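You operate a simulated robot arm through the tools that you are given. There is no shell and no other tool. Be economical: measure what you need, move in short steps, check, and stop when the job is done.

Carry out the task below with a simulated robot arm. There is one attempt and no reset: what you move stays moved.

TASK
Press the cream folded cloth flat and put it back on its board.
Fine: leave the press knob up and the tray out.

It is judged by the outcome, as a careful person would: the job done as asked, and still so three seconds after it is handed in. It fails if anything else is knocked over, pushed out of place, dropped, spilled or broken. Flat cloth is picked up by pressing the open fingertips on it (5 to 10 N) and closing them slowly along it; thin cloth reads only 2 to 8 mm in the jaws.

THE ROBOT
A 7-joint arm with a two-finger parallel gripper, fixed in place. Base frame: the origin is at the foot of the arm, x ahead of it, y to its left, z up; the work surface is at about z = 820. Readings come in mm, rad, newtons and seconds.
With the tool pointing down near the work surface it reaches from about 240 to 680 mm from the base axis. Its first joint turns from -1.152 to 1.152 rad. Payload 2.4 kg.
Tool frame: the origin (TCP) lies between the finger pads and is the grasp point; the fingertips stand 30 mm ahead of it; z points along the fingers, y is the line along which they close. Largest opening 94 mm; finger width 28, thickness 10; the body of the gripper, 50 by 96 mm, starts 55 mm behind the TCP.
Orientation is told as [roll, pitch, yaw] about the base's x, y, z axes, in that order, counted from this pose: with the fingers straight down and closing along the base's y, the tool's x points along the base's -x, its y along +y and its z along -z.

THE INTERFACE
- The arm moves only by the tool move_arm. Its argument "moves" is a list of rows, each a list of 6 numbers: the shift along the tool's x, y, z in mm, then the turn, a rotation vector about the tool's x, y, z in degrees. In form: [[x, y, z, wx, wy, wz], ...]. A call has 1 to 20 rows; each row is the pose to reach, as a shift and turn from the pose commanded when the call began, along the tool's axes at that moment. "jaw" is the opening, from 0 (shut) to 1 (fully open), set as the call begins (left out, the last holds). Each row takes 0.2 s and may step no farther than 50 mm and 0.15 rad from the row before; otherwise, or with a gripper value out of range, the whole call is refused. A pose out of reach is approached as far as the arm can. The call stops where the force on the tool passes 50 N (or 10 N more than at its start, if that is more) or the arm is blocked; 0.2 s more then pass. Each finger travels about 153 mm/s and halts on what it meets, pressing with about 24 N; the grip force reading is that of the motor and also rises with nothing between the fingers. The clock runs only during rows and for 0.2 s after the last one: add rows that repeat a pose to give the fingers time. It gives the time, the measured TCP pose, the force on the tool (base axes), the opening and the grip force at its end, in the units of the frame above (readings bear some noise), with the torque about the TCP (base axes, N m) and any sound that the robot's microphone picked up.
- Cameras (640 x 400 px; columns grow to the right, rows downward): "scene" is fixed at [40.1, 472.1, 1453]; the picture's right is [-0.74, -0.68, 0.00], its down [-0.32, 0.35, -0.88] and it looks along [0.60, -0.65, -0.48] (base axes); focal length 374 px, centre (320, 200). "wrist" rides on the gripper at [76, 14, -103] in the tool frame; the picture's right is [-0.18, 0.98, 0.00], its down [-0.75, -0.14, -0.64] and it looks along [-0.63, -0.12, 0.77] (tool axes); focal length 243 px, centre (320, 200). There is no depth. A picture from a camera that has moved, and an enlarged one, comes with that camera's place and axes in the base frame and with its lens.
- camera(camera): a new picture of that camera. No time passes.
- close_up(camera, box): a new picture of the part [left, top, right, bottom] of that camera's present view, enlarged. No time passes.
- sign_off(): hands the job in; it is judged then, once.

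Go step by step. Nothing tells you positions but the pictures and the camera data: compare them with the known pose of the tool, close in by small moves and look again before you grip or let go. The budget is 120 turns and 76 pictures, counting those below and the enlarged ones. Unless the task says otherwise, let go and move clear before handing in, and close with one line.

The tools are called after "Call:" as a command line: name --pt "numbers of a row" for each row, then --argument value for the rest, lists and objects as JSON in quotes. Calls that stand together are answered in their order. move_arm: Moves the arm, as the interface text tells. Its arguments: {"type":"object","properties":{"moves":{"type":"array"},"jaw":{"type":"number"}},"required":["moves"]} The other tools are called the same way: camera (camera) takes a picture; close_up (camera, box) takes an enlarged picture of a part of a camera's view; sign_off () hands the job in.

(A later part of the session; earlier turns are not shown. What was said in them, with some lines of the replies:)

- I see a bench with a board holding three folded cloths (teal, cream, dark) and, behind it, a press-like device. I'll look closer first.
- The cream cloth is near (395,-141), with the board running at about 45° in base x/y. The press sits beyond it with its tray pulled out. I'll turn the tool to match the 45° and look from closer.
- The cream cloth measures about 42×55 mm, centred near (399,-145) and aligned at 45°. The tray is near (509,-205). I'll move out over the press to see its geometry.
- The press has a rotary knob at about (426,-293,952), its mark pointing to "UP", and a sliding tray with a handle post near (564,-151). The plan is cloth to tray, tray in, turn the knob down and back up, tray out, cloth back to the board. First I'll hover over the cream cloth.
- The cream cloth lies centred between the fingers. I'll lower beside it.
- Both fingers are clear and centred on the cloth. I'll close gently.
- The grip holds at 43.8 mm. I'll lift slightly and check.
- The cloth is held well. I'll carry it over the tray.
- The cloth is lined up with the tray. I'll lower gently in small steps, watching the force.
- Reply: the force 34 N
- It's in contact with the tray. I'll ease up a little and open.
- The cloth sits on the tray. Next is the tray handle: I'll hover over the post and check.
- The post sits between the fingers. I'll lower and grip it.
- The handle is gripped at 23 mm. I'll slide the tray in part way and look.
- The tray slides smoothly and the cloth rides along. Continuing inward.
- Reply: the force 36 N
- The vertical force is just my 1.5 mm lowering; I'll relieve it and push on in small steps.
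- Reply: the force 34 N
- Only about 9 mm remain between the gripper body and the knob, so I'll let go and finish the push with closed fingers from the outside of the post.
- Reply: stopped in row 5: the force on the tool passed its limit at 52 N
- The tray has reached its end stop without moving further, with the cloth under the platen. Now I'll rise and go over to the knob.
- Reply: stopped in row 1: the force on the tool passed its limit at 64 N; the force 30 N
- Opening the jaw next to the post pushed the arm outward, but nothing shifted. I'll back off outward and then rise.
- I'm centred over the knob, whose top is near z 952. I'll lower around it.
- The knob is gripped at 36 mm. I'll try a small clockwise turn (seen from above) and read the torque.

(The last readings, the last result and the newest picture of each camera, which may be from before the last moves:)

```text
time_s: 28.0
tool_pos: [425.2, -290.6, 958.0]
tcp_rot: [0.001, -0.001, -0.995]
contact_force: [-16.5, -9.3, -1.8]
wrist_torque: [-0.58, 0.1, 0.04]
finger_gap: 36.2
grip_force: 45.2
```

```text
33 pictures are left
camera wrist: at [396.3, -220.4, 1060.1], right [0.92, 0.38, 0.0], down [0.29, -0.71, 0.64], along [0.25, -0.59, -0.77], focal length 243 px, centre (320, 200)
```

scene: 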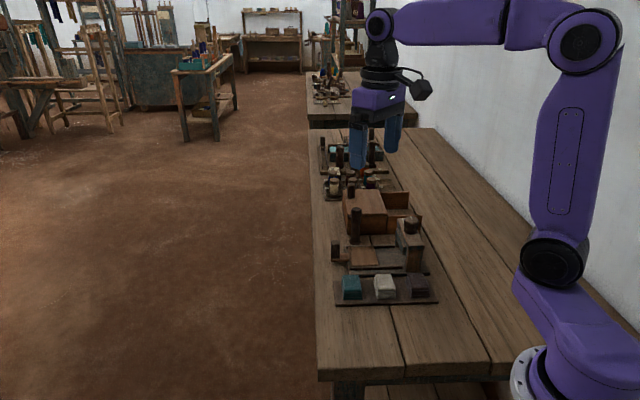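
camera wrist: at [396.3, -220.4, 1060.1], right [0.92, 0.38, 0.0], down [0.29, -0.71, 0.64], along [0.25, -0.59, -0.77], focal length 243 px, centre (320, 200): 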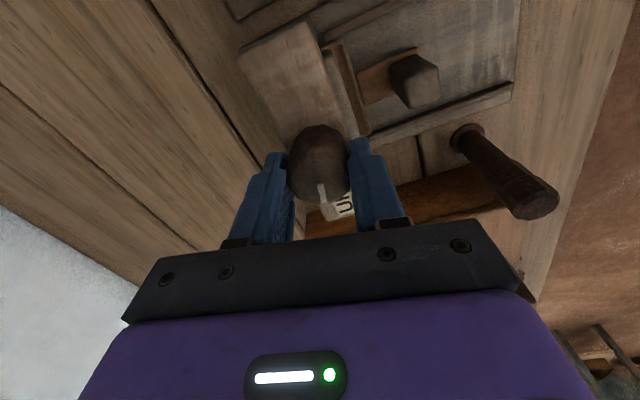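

The knob turns freely with the hand. I'll keep turning.

Call:
move_arm --pt "0 -0.6 0 0 0 6" --pt "0 -0.6 0 0 0 12" --pt "0 -0.6 0 0 0 18" --pt "0 -0.6 0 0 0 24" --pt "0 -0.6 0 0 0 30" --pt "0 -0.6 0 0 0 33"

Call:
close_up --camera "scene" --box '[360, 200, 420, 270]'

Call:
camera --camera "wrist"

```text
time_s: 29.4
tool_pos: [424.4, -290.8, 958.1]
tcp_rot: [0.002, 0.001, -1.571]
contact_force: [-20.8, -7.9, 0.2]
wrist_torque: [-0.52, 0.24, 0.01]
finger_gap: 35.7
grip_force: 45.0
```

```text
5.71 times, centred on (390, 235) of scene
camera zoom: at [39.5, 471.9, 1453.1], right [-0.74, -0.68, 0.0], down [-0.32, 0.35, -0.88], along [0.6, -0.65, -0.48], focal length 2138 px, centre (-80, 0)
```

zoom: 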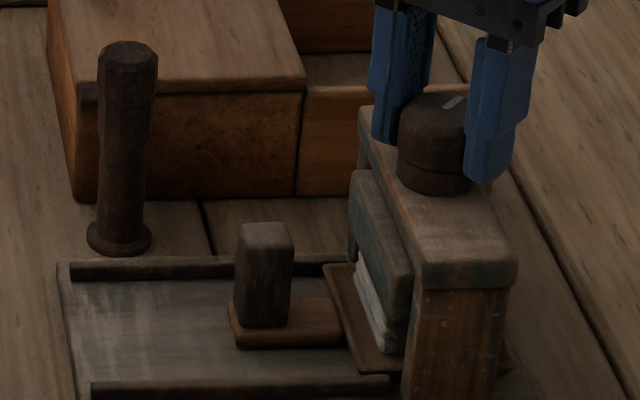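

```text
31 pictures are left
camera wrist: at [439.6, -216.0, 1060.1], right [0.98, -0.18, 0.0], down [-0.14, -0.75, 0.64], along [-0.12, -0.63, -0.77], focal length 243 px, centre (320, 200)
```

wrist: 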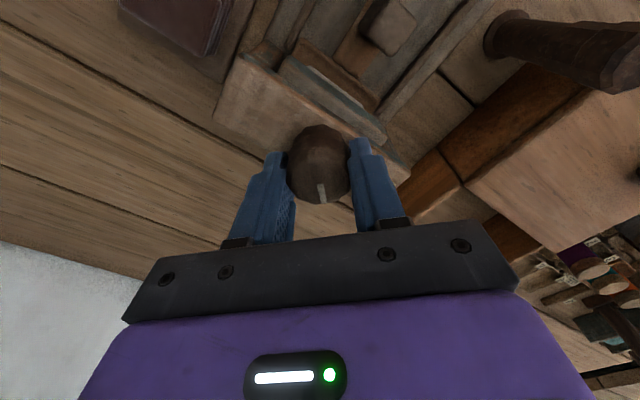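

The platen has come down by a few mm. I'll turn another 45°.

Call:
move_arm --pt "-0.3 -0.8 0 0 0 6" --pt "-0.3 -0.8 0 0 0 12" --pt "-0.3 -0.8 0 0 0 18" --pt "-0.3 -0.8 0 0 0 24" --pt "-0.3 -0.8 0 0 0 30" --pt "-0.3 -0.8 0 0 0 36" --pt "-0.3 -0.8 0 0 0 42" --pt "-0.3 -0.8 0 0 0 45"

Call:
close_up --camera "scene" --box '[360, 200, 420, 270]'

```text
time_s: 31.2
tool_pos: [424.4, -289.9, 956.9]
tcp_rot: [-0.001, 0.0, -2.354]
contact_force: [-20.9, -2.5, 4.3]
wrist_torque: [-0.75, 0.84, -0.01]
finger_gap: 36.5
grip_force: 44.9
```

```text
5.71 times, centred on (390, 235) of scene
camera zoom: at [39.5, 472.1, 1453.1], right [-0.74, -0.68, 0.0], down [-0.32, 0.35, -0.88], along [0.6, -0.65, -0.48], focal length 2138 px, centre (-80, 0)
```

zoom: 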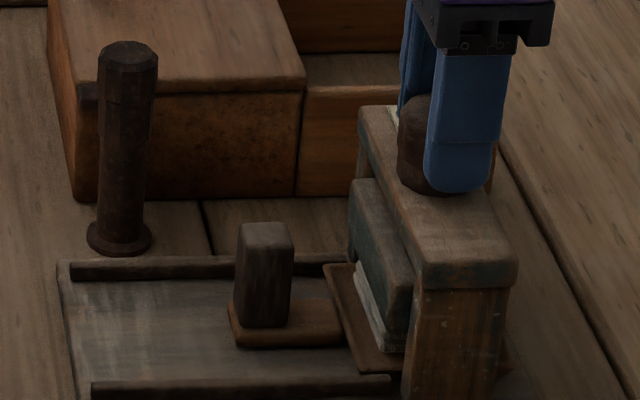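

The platen is still coming down (~8 mm total). Continuing.

Call:
move_arm --pt "0 0 0 0 0 6" --pt "0 0 0 0 0 12" --pt "0 0 0 0 0 18" --pt "0 0 0 0 0 24" --pt "0 0 0 0 0 30" --pt "0 0 0 0 0 36" --pt "0 0 0 0 0 42" --pt "0 0 0 0 0 45"

Call:
close_up --camera "scene" --box '[360, 200, 420, 270]'

```text
time_s: 33.0
tool_pos: [426.7, -291.6, 957.8]
tcp_rot: [0.003, 0.005, -3.138]
contact_force: [3.2, -1.5, -7.6]
wrist_torque: [0.43, 0.11, 0.91]
finger_gap: 37.7
grip_force: 44.3
```

```text
5.71 times, centred on (390, 235) of scene
camera zoom: at [40.3, 472.0, 1453.1], right [-0.74, -0.68, 0.0], down [-0.32, 0.35, -0.88], along [0.6, -0.65, -0.48], focal length 2138 px, centre (-80, 0)
```

zoom: 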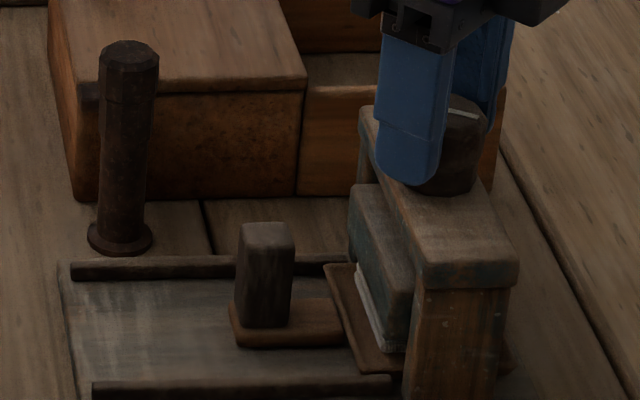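

Call:
camera --camera "wrist"

Call:
close_up --camera "scene" --box '[370, 205, 410, 235]'

```text
28 pictures are left
camera wrist: at [504.0, -304.9, 1060.8], right [-0.18, -0.98, 0.0], down [-0.76, 0.14, 0.64], along [-0.63, 0.11, -0.77], focal length 243 px, centre (320, 200)
```

wrist: 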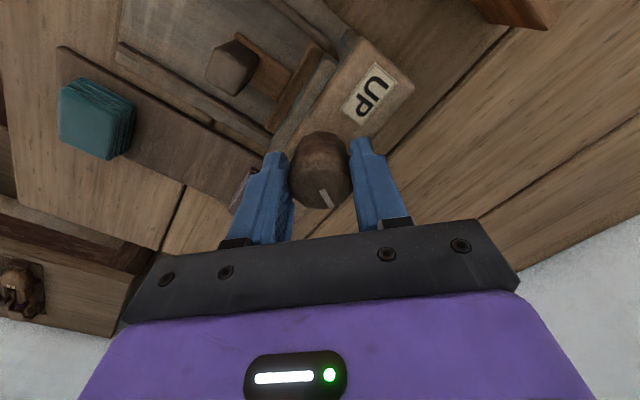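

```text
13.33 times, centred on (390, 220) of scene
camera zoom: at [40.3, 472.0, 1453.1], right [-0.74, -0.68, 0.0], down [-0.32, 0.35, -0.88], along [0.6, -0.65, -0.48], focal length 4988 px, centre (-613, -67)
```

zoom: 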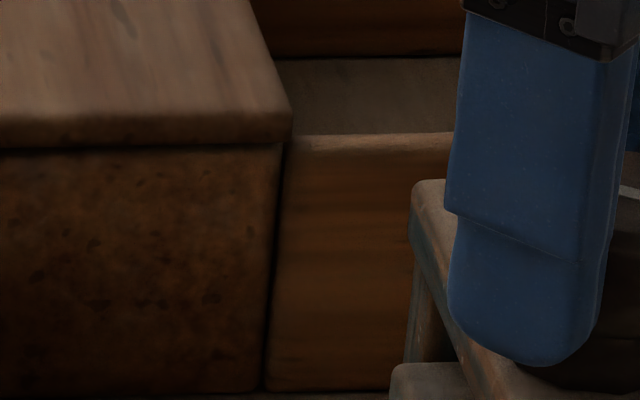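

The knob has turned about 115–120° and torque has now risen to 0.9 N·m. I'll try a little more to see whether this is the end of travel.

Call:
move_arm --pt "0 0 0 0 0 3" --pt "0 0 0 0 0 6" --pt "0 0 0 0 0 9"

Call:
camera --camera "wrist"

Call:
close_up --camera "scene" --box '[360, 215, 420, 260]'

```text
time_s: 33.8
tool_pos: [425.2, -290.0, 958.5]
tcp_rot: [0.0, 0.002, 2.987]
contact_force: [-0.1, 6.1, 5.4]
wrist_torque: [0.26, -0.24, 0.35]
finger_gap: 37.7
grip_force: 45.2
```

```text
26 pictures are left
camera wrist: at [498.5, -317.1, 1060.5], right [-0.33, -0.94, 0.0], down [-0.72, 0.26, 0.64], along [-0.6, 0.21, -0.77], focal length 243 px, centre (320, 200)
```

wrist: 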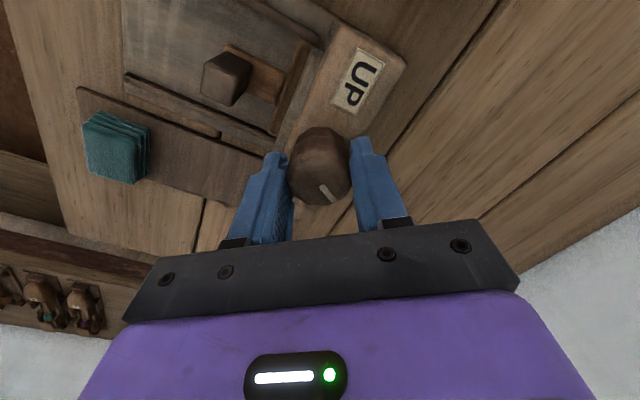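

```text
8.89 times, centred on (390, 238) of scene
camera zoom: at [40.0, 472.4, 1453.0], right [-0.74, -0.68, 0.0], down [-0.32, 0.35, -0.88], along [0.6, -0.65, -0.48], focal length 3326 px, centre (-302, -133)
```

zoom: 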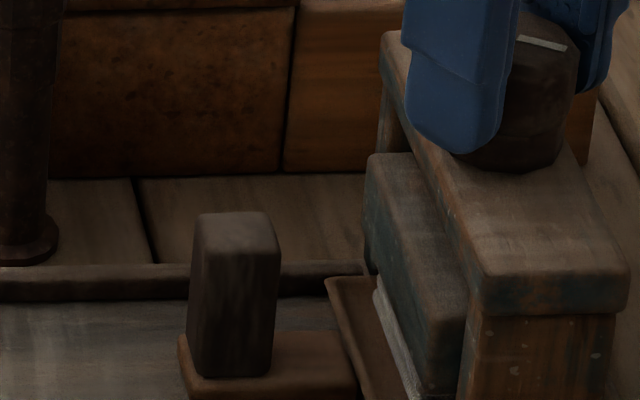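

The knob won't turn further (the fingers just slip), so the platen is fully down on the cloth. I'll hold briefly, then turn it back 120° counter-clockwise.

Call:
move_arm --pt "0 0 0 0 0 0" --pt "0 0 0 0 0 0" --pt "0 0 0 0 0 0" --pt "0 0 0 0 0 0" --pt "0 0 0 0 0 0" --pt "0 0 0 0 0 0" --pt "0 0 0 0 0 0" --pt "0 0 0 0 0 0" --pt "0 0 0 0 0 0" --pt "0 0 0 0 0 -7" --pt "0 0 0 0 0 -15" --pt "0 0 0 0 0 -23" --pt "0 0 0 0 0 -31" --pt "0 0 0 0 0 -39" --pt "0 0 0 0 0 -47" --pt "0 0 0 0 0 -55" --pt "0 0 0 0 0 -63" --pt "0 0 0 0 0 -71" --pt "0 0 0 0 0 -79" --pt "0 0 0 0 0 -85"

Call:
camera --camera "wrist"

```text
time_s: 38.0
tool_pos: [423.2, -288.7, 957.4]
tcp_rot: [0.001, 0.0, -1.811]
contact_force: [0.8, 16.1, 15.7]
wrist_torque: [1.01, 0.41, -0.02]
finger_gap: 37.5
grip_force: 45.2
```

```text
24 pictures are left
camera wrist: at [457.1, -220.3, 1060.3], right [0.91, -0.41, 0.0], down [-0.32, -0.7, 0.64], along [-0.26, -0.59, -0.77], focal length 243 px, centre (320, 200)
```

wrist: 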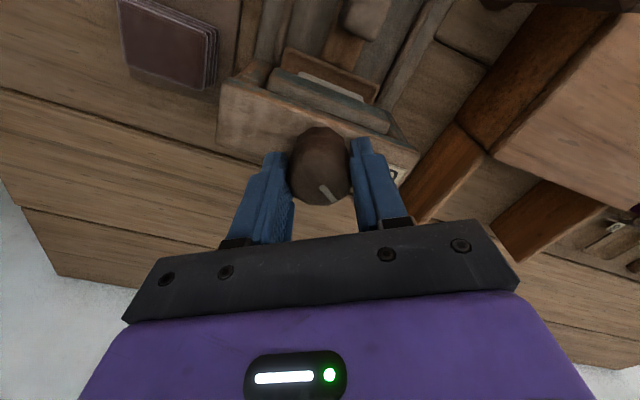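

Call:
move_arm --pt "0.4 0 -0.4 0 0 -6" --pt "0.4 0 -0.4 0 0 -12" --pt "0.4 0 -0.4 0 0 -18" --pt "0.4 0 -0.4 0 0 -24" --pt "0.4 0 -0.4 0 0 -30" --pt "0.4 0 -0.4 0 0 -34"

Call:
camera --camera "wrist"

```text
time_s: 39.4
tool_pos: [424.2, -289.8, 958.0]
tcp_rot: [0.001, -0.001, -1.217]
contact_force: [-3.2, 13.4, 7.8]
wrist_torque: [0.32, 0.43, -0.01]
finger_gap: 37.5
grip_force: 44.8
```

```text
23 pictures are left
camera wrist: at [412.2, -214.5, 1060.2], right [0.99, 0.17, 0.0], down [0.13, -0.76, 0.64], along [0.11, -0.63, -0.77], focal length 243 px, centre (320, 200)
```

wrist: 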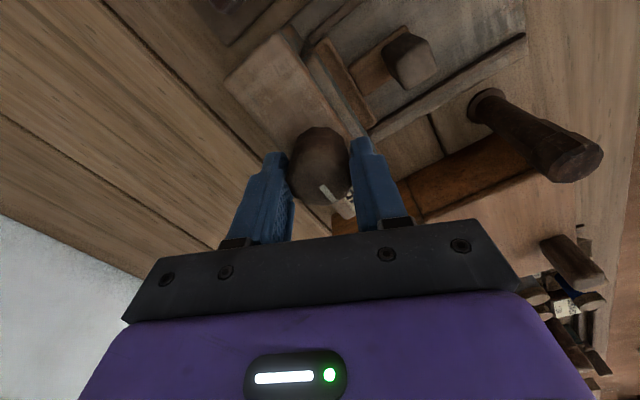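

The marker is nearly back at UP. A few more degrees.

Call:
move_arm --pt "0 0 0 0 0 -4" --pt "0 0 0 0 0 -8" --pt "0 0 0 0 0 -12"

Call:
close_up --camera "wrist" --box '[260, 110, 380, 230]'

Call:
close_up --camera "scene" --box '[360, 200, 420, 270]'

```text
time_s: 40.2
tool_pos: [426.2, -292.0, 957.8]
tcp_rot: [0.003, -0.005, -1.009]
contact_force: [5.9, -1.4, -10.3]
wrist_torque: [-0.3, 0.17, -0.65]
finger_gap: 37.7
grip_force: 44.9
```

```text
3.33 times, centred on (320, 170) of wrist
camera zoom: at [397.5, -220.3, 1059.9], right [0.93, 0.37, 0.0], down [0.28, -0.71, 0.65], along [0.24, -0.6, -0.76], focal length 809 px, centre (320, 300)
```

zoom: 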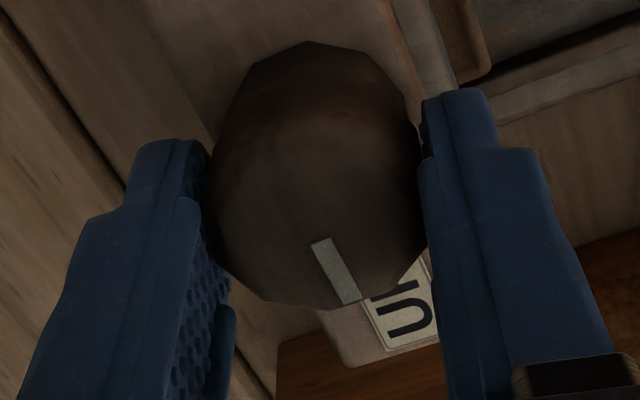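

```text
5.71 times, centred on (390, 235) of scene
camera zoom: at [40.5, 472.0, 1453.1], right [-0.74, -0.68, 0.0], down [-0.32, 0.35, -0.88], along [0.6, -0.65, -0.48], focal length 2138 px, centre (-80, 0)
```

zoom: 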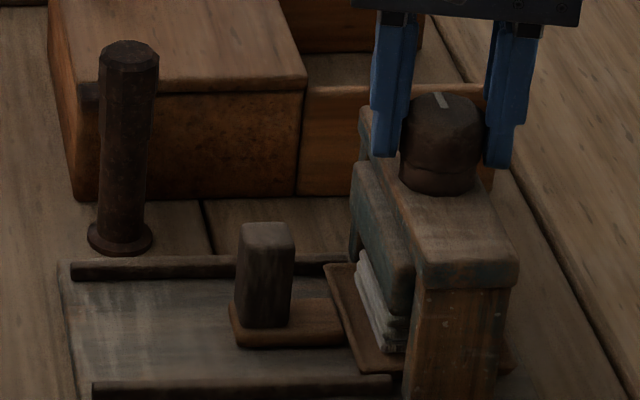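

The knob has reached its UP stop. I'll release, lift off and inspect the cloth under the platen.

Call:
move_arm --pt "0 0 0 0 0 2" --pt "0 0 0 0 0 2" --pt "0 0 0 0 0 2" --jaw 0.66

Call:
move_arm --pt "0 0 -30 0 0 -4" --pt "0 0 -60 0 0 -8" --pt "30 30 -60 0 0 -12.8" --pt "60 60 -60 0 0 -12.8"

Call:
close_up --camera "scene" --box '[375, 220, 415, 265]'

```text
time_s: 41.0
tool_pos: [423.4, -290.5, 957.9]
tcp_rot: [0.002, -0.002, -1.045]
contact_force: [-0.1, 0.1, 0.6]
wrist_torque: [0.01, 0.02, 0.01]
finger_gap: 62.0
grip_force: 0.1
```

```text
time_s: 42.0
tool_pos: [446.6, -207.8, 1019.1]
tcp_rot: [0.003, -0.002, -0.822]
contact_force: [0.1, 1.3, -1.1]
wrist_torque: [-0.02, 0.03, -0.01]
finger_gap: 62.0
grip_force: 0.0
```

```text
8.89 times, centred on (395, 242) of scene
camera zoom: at [40.1, 472.1, 1453.0], right [-0.74, -0.68, 0.0], down [-0.32, 0.35, -0.88], along [0.6, -0.65, -0.48], focal length 3326 px, centre (-347, -178)
```

zoom: 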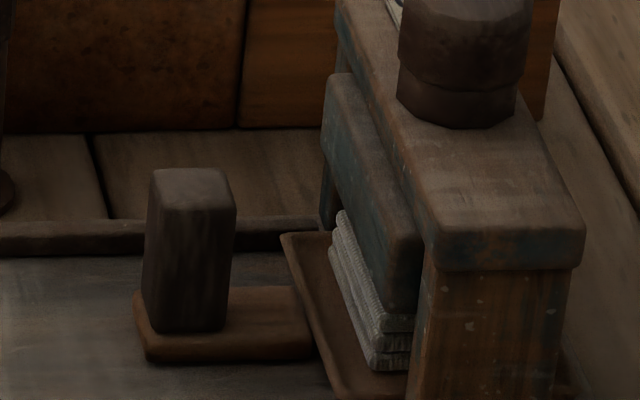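

Call:
close_up --camera "scene" --box '[388, 238, 408, 264]'

```text
15.38 times, centred on (398, 251) of scene
camera zoom: at [40.1, 472.1, 1453.0], right [-0.74, -0.68, 0.0], down [-0.32, 0.35, -0.88], along [0.6, -0.65, -0.48], focal length 5756 px, centre (-880, -585)
```

zoom: 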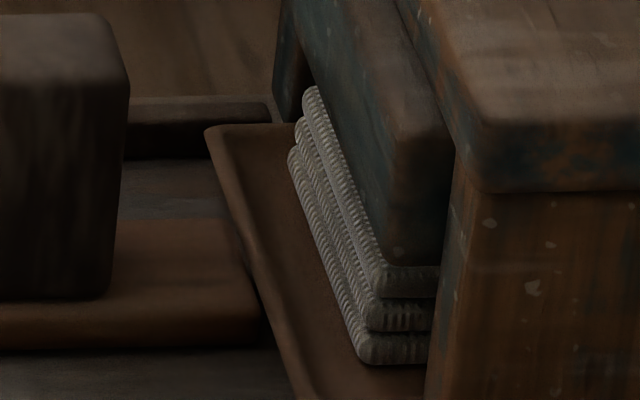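

The cloth looks a few mm thinner than before, but I can't judge it fully under the platen. I'll hook the handle post with the inner finger (jaw wide) and pull the tray out. First I'll move above the post's outer side.

Call:
move_arm --pt "0 0 0 0 0 -2" --pt "-20 45 0 0 0 -2.1" --pt "-40 85 0 0 0 -2.1" --jaw 0.9

Call:
camera --camera "wrist"

```text
time_s: 42.8
tool_pos: [536.7, -178.1, 1017.9]
tcp_rot: [0.003, -0.001, -0.785]
contact_force: [-0.1, 0.5, -0.2]
wrist_torque: [-0.02, -0.01, -0.01]
finger_gap: 84.5
grip_force: 0.1
```

```text
18 pictures are left
camera wrist: at [493.8, -116.1, 1120.0], right [0.83, 0.56, 0.0], down [0.43, -0.63, 0.64], along [0.36, -0.53, -0.77], focal length 243 px, centre (320, 200)
```

wrist: 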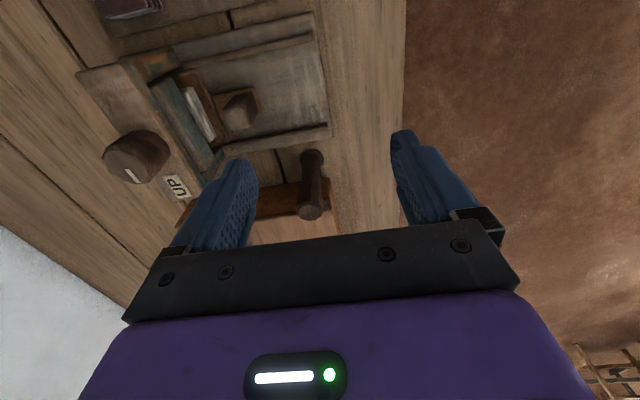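

Call:
move_arm --pt "0 -30 0 0 0 0" --pt "0 -56 0 0 0 0" --pt "0 -56 45 0 0 0" --pt "0 -56 85 0 0 0" --pt "0 -56 100 0 0 0"

Call:
camera --camera "wrist"

```text
time_s: 44.0
tool_pos: [496.9, -218.5, 918.1]
tcp_rot: [0.003, -0.002, -0.785]
contact_force: [-0.1, 0.0, -0.8]
wrist_torque: [0.0, 0.03, -0.01]
finger_gap: 84.4
grip_force: 0.1
```

```text
17 pictures are left
camera wrist: at [453.7, -156.5, 1019.7], right [0.83, 0.56, 0.0], down [0.43, -0.63, 0.64], along [0.36, -0.53, -0.77], focal length 243 px, centre (320, 200)
```

wrist: 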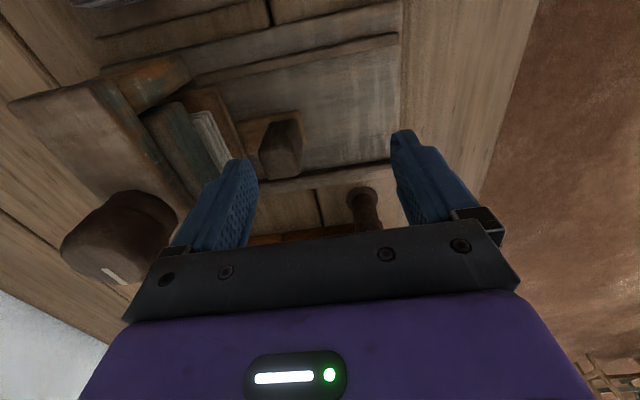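

The inner finger will drop between the platen and the post. Lowering.

Call:
move_arm --pt "0 0 15 0 0 0" --pt "0 0 28 0 0 0" --pt "0 0 37 0 0 0"

Call:
move_arm --pt "0 6 0 0 0 0" --pt "0 12 0 0 0 0" --pt "0 20 0 0 0 0" --pt "0 30 0 0 0 0" --pt "0 40 0 0 0 0" --pt "0 50 0 0 0 0"

Call:
close_up --camera "scene" --box '[320, 190, 440, 280]'

```text
time_s: 44.8
tool_pos: [496.3, -219.2, 880.5]
tcp_rot: [0.002, 0.0, -0.785]
contact_force: [0.3, 0.4, 0.2]
wrist_torque: [-0.03, 0.0, -0.01]
finger_gap: 84.6
grip_force: 0.1
```

```text
time_s: 46.2
tool_pos: [533.5, -184.0, 881.7]
tcp_rot: [0.001, -0.002, -0.783]
contact_force: [-0.5, -0.7, 0.6]
wrist_torque: [-0.03, 0.01, 0.0]
finger_gap: 84.6
grip_force: 0.6
```

```text
4.44 times, centred on (380, 235) of scene
camera zoom: at [40.1, 472.1, 1453.0], right [-0.74, -0.68, 0.0], down [-0.32, 0.35, -0.88], along [0.6, -0.65, -0.48], focal length 1663 px, centre (53, 44)
```

zoom: 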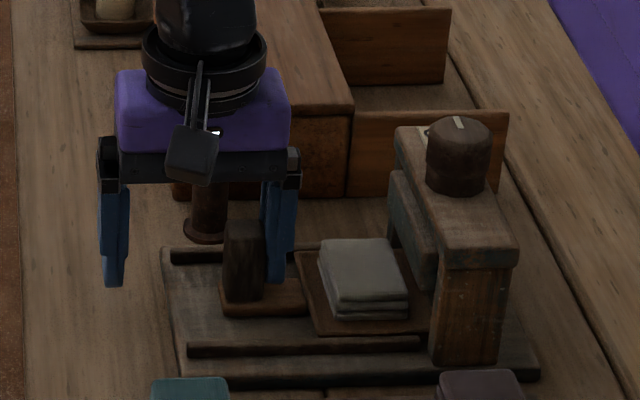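

The cloth is visibly flatter and wider. I'll pull the tray fully out.

Call:
move_arm --pt "0 10 0 0 0 0" --pt "0 20 0 0 0 0" --pt "0 30 0 0 0 0" --pt "0 40 0 0 0 0" --pt "0 50 0 0 0 0" --pt "0 60 0 0 0 0" --pt "0 67 0 0 0 0"

Call:
close_up --camera "scene" --box '[320, 190, 440, 280]'

```text
time_s: 47.8
tool_pos: [578.8, -136.6, 881.7]
tcp_rot: [0.002, -0.002, -0.785]
contact_force: [-1.6, -0.6, 0.7]
wrist_torque: [-0.03, 0.04, 0.03]
finger_gap: 85.1
grip_force: 0.7
```

```text
4.44 times, centred on (380, 235) of scene
camera zoom: at [40.1, 472.1, 1453.0], right [-0.74, -0.68, 0.0], down [-0.32, 0.35, -0.88], along [0.6, -0.65, -0.48], focal length 1663 px, centre (53, 44)
```

zoom: 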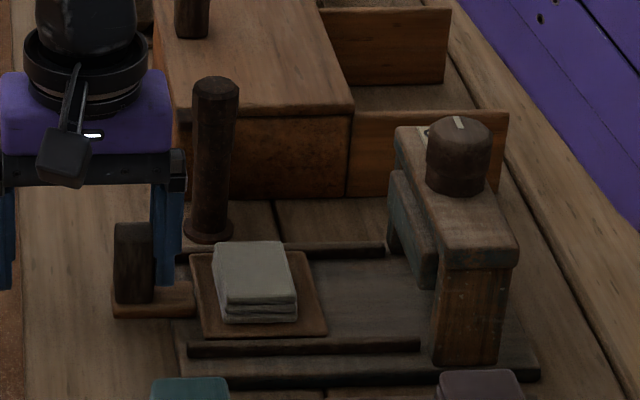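

Call:
move_arm --pt "0 3 0 0 0 0" --pt "0 6 0 0 0 0" --pt "0 6 0 0 0 0" --pt "0 2 0 0 0 0" --pt "0 2 -30 0 0 0" --pt "0 2 -75 0 0 0" --pt "0 -40 -110 0 0 0" --pt "0 -80 -110 0 0 0" --pt "0 -108 -110 0 0 0"

Call:
camera --camera "wrist"

Call:
close_up --camera "scene" --box '[320, 190, 440, 280]'

```text
refused: row 7 steps farther than a row can; nothing moved
```

```text
14 pictures are left
camera wrist: at [536.4, -73.9, 983.4], right [0.82, 0.57, 0.0], down [0.43, -0.63, 0.64], along [0.36, -0.53, -0.77], focal length 243 px, centre (320, 200)
```

wrist: 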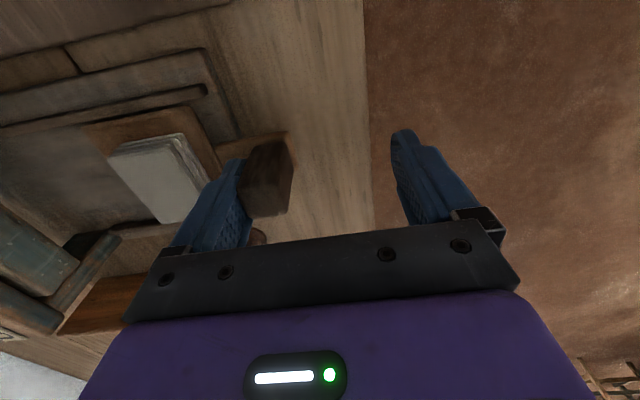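

```text
4.44 times, centred on (380, 235) of scene
camera zoom: at [40.1, 472.1, 1453.0], right [-0.74, -0.68, 0.0], down [-0.32, 0.35, -0.88], along [0.6, -0.65, -0.48], focal length 1663 px, centre (53, 44)
```

zoom: 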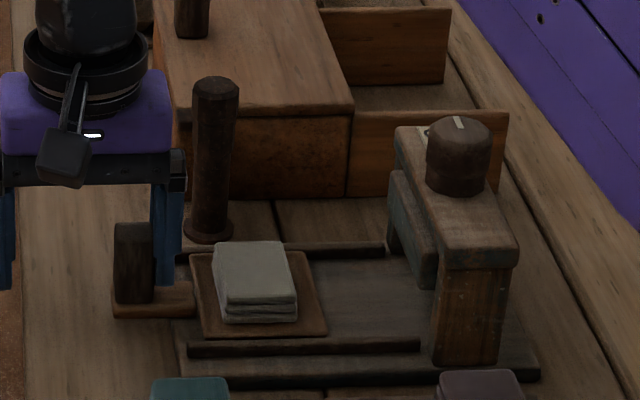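

One row step was too large; I'll redo it with smaller steps, then hover over the cloth.

Call:
move_arm --pt "0 3 0 0 0 0" --pt "0 6 0 0 0 0" --pt "0 6 0 0 0 0" --pt "0 2 0 0 0 0" --pt "0 2 -30 0 0 0" --pt "0 2 -70 0 0 0" --pt "0 -35 -80 0 0 0" --pt "0 -70 -80 0 0 0" --pt "0 -98 -80 0 0 0"

Call:
camera --camera "wrist"

```text
time_s: 49.8
tool_pos: [510.9, -206.3, 960.7]
tcp_rot: [0.002, -0.001, -0.784]
contact_force: [-0.8, -0.3, -0.9]
wrist_torque: [-0.03, 0.05, 0.03]
finger_gap: 84.4
grip_force: 0.0
```

```text
12 pictures are left
camera wrist: at [467.2, -143.4, 1064.2], right [0.82, 0.57, 0.0], down [0.43, -0.63, 0.64], along [0.36, -0.53, -0.77], focal length 243 px, centre (320, 200)
```

wrist: 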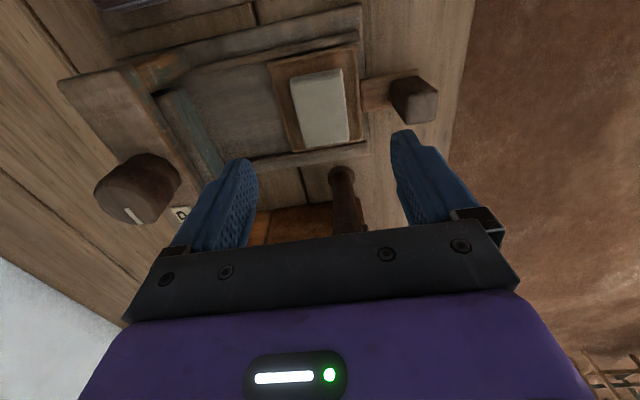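

The tray is back at its original place and the cloth is centred under the gripper. I'll lower and grip it.

Call:
move_arm --pt "0 0 0 0 0 0" --pt "1 0 40 0 0 0" --pt "1 0 70 0 0 0" --pt "1 0 82 0 0 0" --pt "1 0 87 0 0 0" --jaw 0.62

Call:
close_up --camera "scene" --box '[330, 200, 420, 270]'

```text
time_s: 51.0
tool_pos: [509.5, -205.6, 874.5]
tcp_rot: [0.001, -0.001, -0.787]
contact_force: [-0.1, 1.1, -0.1]
wrist_torque: [-0.01, 0.02, 0.0]
finger_gap: 58.5
grip_force: 0.0
```

```text
5.71 times, centred on (375, 235) of scene
camera zoom: at [40.1, 472.1, 1453.0], right [-0.74, -0.68, 0.0], down [-0.32, 0.35, -0.88], along [0.6, -0.65, -0.48], focal length 2138 px, centre (6, 0)
```

zoom: 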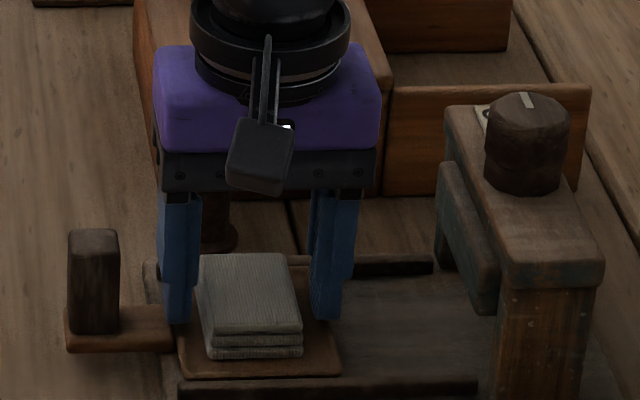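

Call:
move_arm --pt "0 0 1 0 0 0" --pt "0 0 1 0 0 0" --pt "0 0 1 0 0 0" --pt "0 0 1 0 0 0" --jaw 0.4

Call:
move_arm --pt "0 0 -5 0 0 0" --pt "0 0 -25 0 0 0" --pt "0 0 -60 0 0 0" --pt "0 0 -80 0 0 0"

Call:
camera --camera "wrist"

```text
time_s: 52.0
tool_pos: [509.5, -205.1, 873.9]
tcp_rot: [0.002, -0.005, -0.786]
contact_force: [-0.6, 1.5, 13.8]
wrist_torque: [0.03, 0.11, 0.01]
finger_gap: 44.0
grip_force: 23.5
```

```text
time_s: 53.0
tool_pos: [509.7, -204.7, 953.7]
tcp_rot: [0.001, -0.001, -0.786]
contact_force: [-0.4, 0.0, -0.4]
wrist_torque: [-0.01, -0.01, 0.02]
finger_gap: 44.0
grip_force: 23.4
```

```text
10 pictures are left
camera wrist: at [466.2, -142.5, 1055.5], right [0.83, 0.56, 0.0], down [0.43, -0.63, 0.64], along [0.36, -0.53, -0.77], focal length 243 px, centre (320, 200)
```

wrist: 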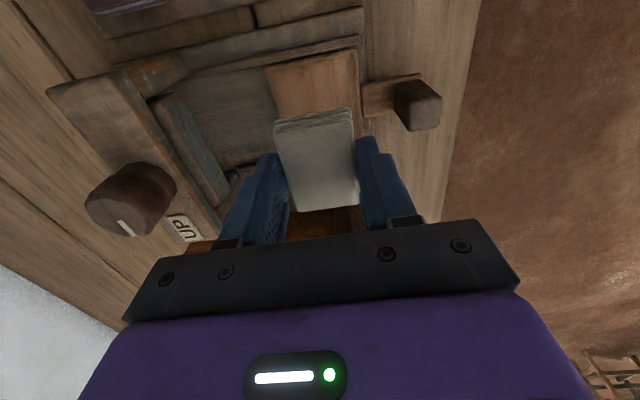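

The flattened cloth is held. I'll carry it back over the gap on the board.

Call:
move_arm --pt "40 -12 0 0 0 0" --pt "80 -24 0 0 0 0" --pt "124 -36 0 0 0 0" --pt "124 -36 30 0 0 0" --pt "124 -36 60 0 0 0" --pt "124 -36 76 0 0 0" --pt "124 -36 80 0 0 0"

Call:
camera --camera "wrist"

Call:
close_up --camera "scene" --box '[330, 220, 450, 310]'

```text
time_s: 54.6
tool_pos: [395.5, -142.6, 872.5]
tcp_rot: [0.003, -0.003, -0.784]
contact_force: [-0.4, -0.4, -1.2]
wrist_torque: [-0.03, 0.0, -0.01]
finger_gap: 43.8
grip_force: 23.6
```

```text
9 pictures are left
camera wrist: at [353.1, -79.9, 974.8], right [0.83, 0.56, 0.0], down [0.43, -0.63, 0.64], along [0.36, -0.53, -0.77], focal length 243 px, centre (320, 200)
```

wrist: 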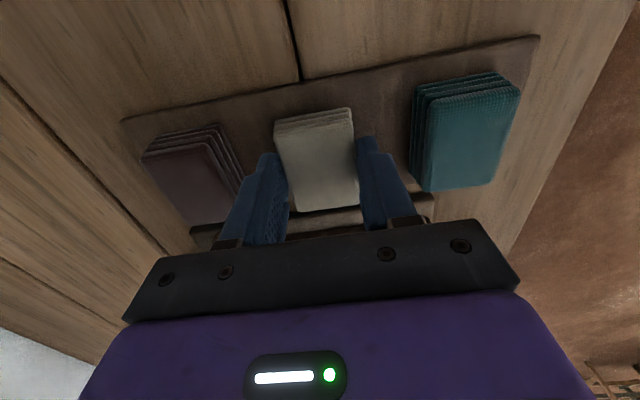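

```text
4.44 times, centred on (390, 265) of scene
camera zoom: at [40.1, 472.1, 1453.0], right [-0.74, -0.68, 0.0], down [-0.32, 0.35, -0.88], along [0.6, -0.65, -0.48], focal length 1663 px, centre (9, -89)
```

zoom: 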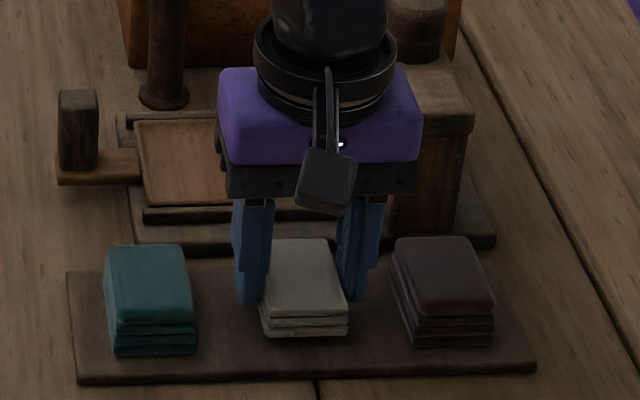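

It's well aligned. I'll lower slowly until contact.

Call:
move_arm --pt "0 0 2 0 0 0" --pt "0 0 4 0 0 0" --pt "0 0 6 0 0 0" --pt "0 0 7 0 0 0"

Call:
move_arm --pt "0 0 1 0 0 0" --pt "0 0 2 0 0 0" --pt "0 0 2 0 0 0"

```text
time_s: 55.6
tool_pos: [394.8, -141.3, 864.4]
tcp_rot: [0.002, -0.001, -0.786]
contact_force: [0.6, -0.1, 0.0]
wrist_torque: [0.02, -0.01, -0.01]
finger_gap: 43.9
grip_force: 24.1
```

```text
time_s: 56.4
tool_pos: [396.9, -143.5, 865.0]
tcp_rot: [0.004, -0.002, -0.785]
contact_force: [0.4, -0.3, 4.6]
wrist_torque: [-0.1, 0.01, 0.01]
finger_gap: 43.8
grip_force: 24.3
```

Call:
move_arm --pt "0 0 0.5 0 0 0" --pt "0 0 0.5 0 0 0"

Call:
close_up --camera "scene" --box '[350, 260, 420, 310]'

```text
time_s: 57.0
tool_pos: [396.1, -142.3, 864.6]
tcp_rot: [0.002, -0.005, -0.784]
contact_force: [-1.5, 0.8, 19.0]
wrist_torque: [-0.06, 0.08, -0.01]
finger_gap: 43.9
grip_force: 23.7
```

```text
8.00 times, centred on (385, 285) of scene
camera zoom: at [39.8, 472.2, 1453.0], right [-0.74, -0.68, 0.0], down [-0.32, 0.35, -0.88], along [0.6, -0.65, -0.48], focal length 2993 px, centre (-200, -480)
```

zoom: 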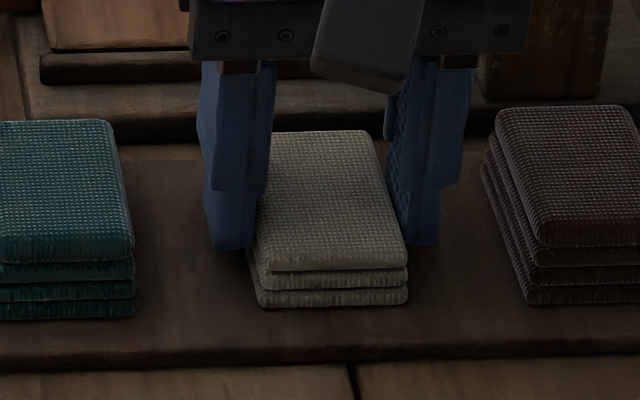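

The cloth rests on the board in line with its neighbours and visibly thinner. I'll release and rise.

Call:
move_arm --pt "0 0 -1 0 0 0" --pt "0 0 -1 0 0 0" --pt "0 0 -1 0 0 0" --jaw 0.66

Call:
move_arm --pt "0 0 -20 0 0 0" --pt "0 0 -60 0 0 0" --pt "0 0 -105 0 0 0" --pt "0 0 -150 0 0 0" --pt "0 0 -190 0 0 0"

Call:
close_up --camera "scene" --box '[310, 170, 450, 310]'

Call:
camera --camera "wrist"

```text
time_s: 57.8
tool_pos: [396.4, -142.7, 864.9]
tcp_rot: [0.0, -0.002, -0.786]
contact_force: [-0.8, -0.5, -0.4]
wrist_torque: [0.0, 0.02, 0.02]
finger_gap: 61.8
grip_force: 0.1
```

```text
time_s: 59.0
tool_pos: [397.0, -144.0, 1055.2]
tcp_rot: [0.003, -0.002, -0.784]
contact_force: [0.6, 0.8, -0.5]
wrist_torque: [-0.03, 0.0, -0.01]
finger_gap: 62.2
grip_force: 0.1
```

```text
2.86 times, centred on (380, 240) of scene
camera zoom: at [40.1, 472.1, 1453.0], right [-0.74, -0.68, 0.0], down [-0.32, 0.35, -0.88], along [0.6, -0.65, -0.48], focal length 1069 px, centre (149, 86)
```

zoom: 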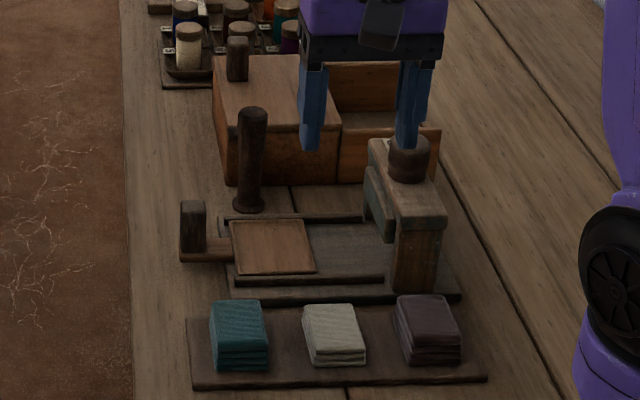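

```text
5 pictures are left
camera wrist: at [352.4, -81.5, 1158.1], right [0.83, 0.56, 0.0], down [0.43, -0.63, 0.64], along [0.36, -0.53, -0.77], focal length 243 px, centre (320, 200)
```

wrist: 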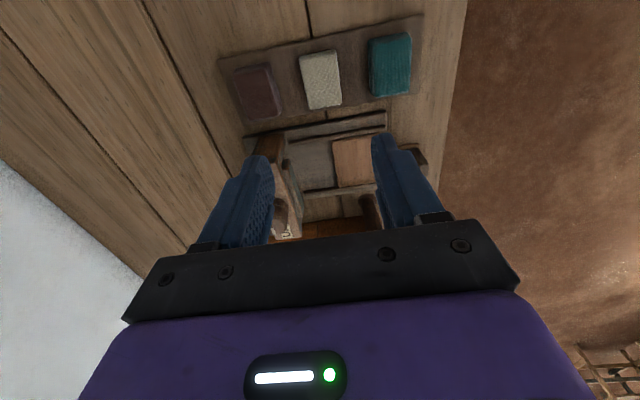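

The cloth is pressed and back in its place on the board, with the tray out, the knob at UP, everything else where it was and the arm clear. Handing in.

Call:
sign_off

```text
The job is handed in.
```

The cream cloth has been pressed, is visibly thinner than before, and is back in its place on its board; the knob is at UP, the tray is out, and I saw nothing else moved in the final pictures.
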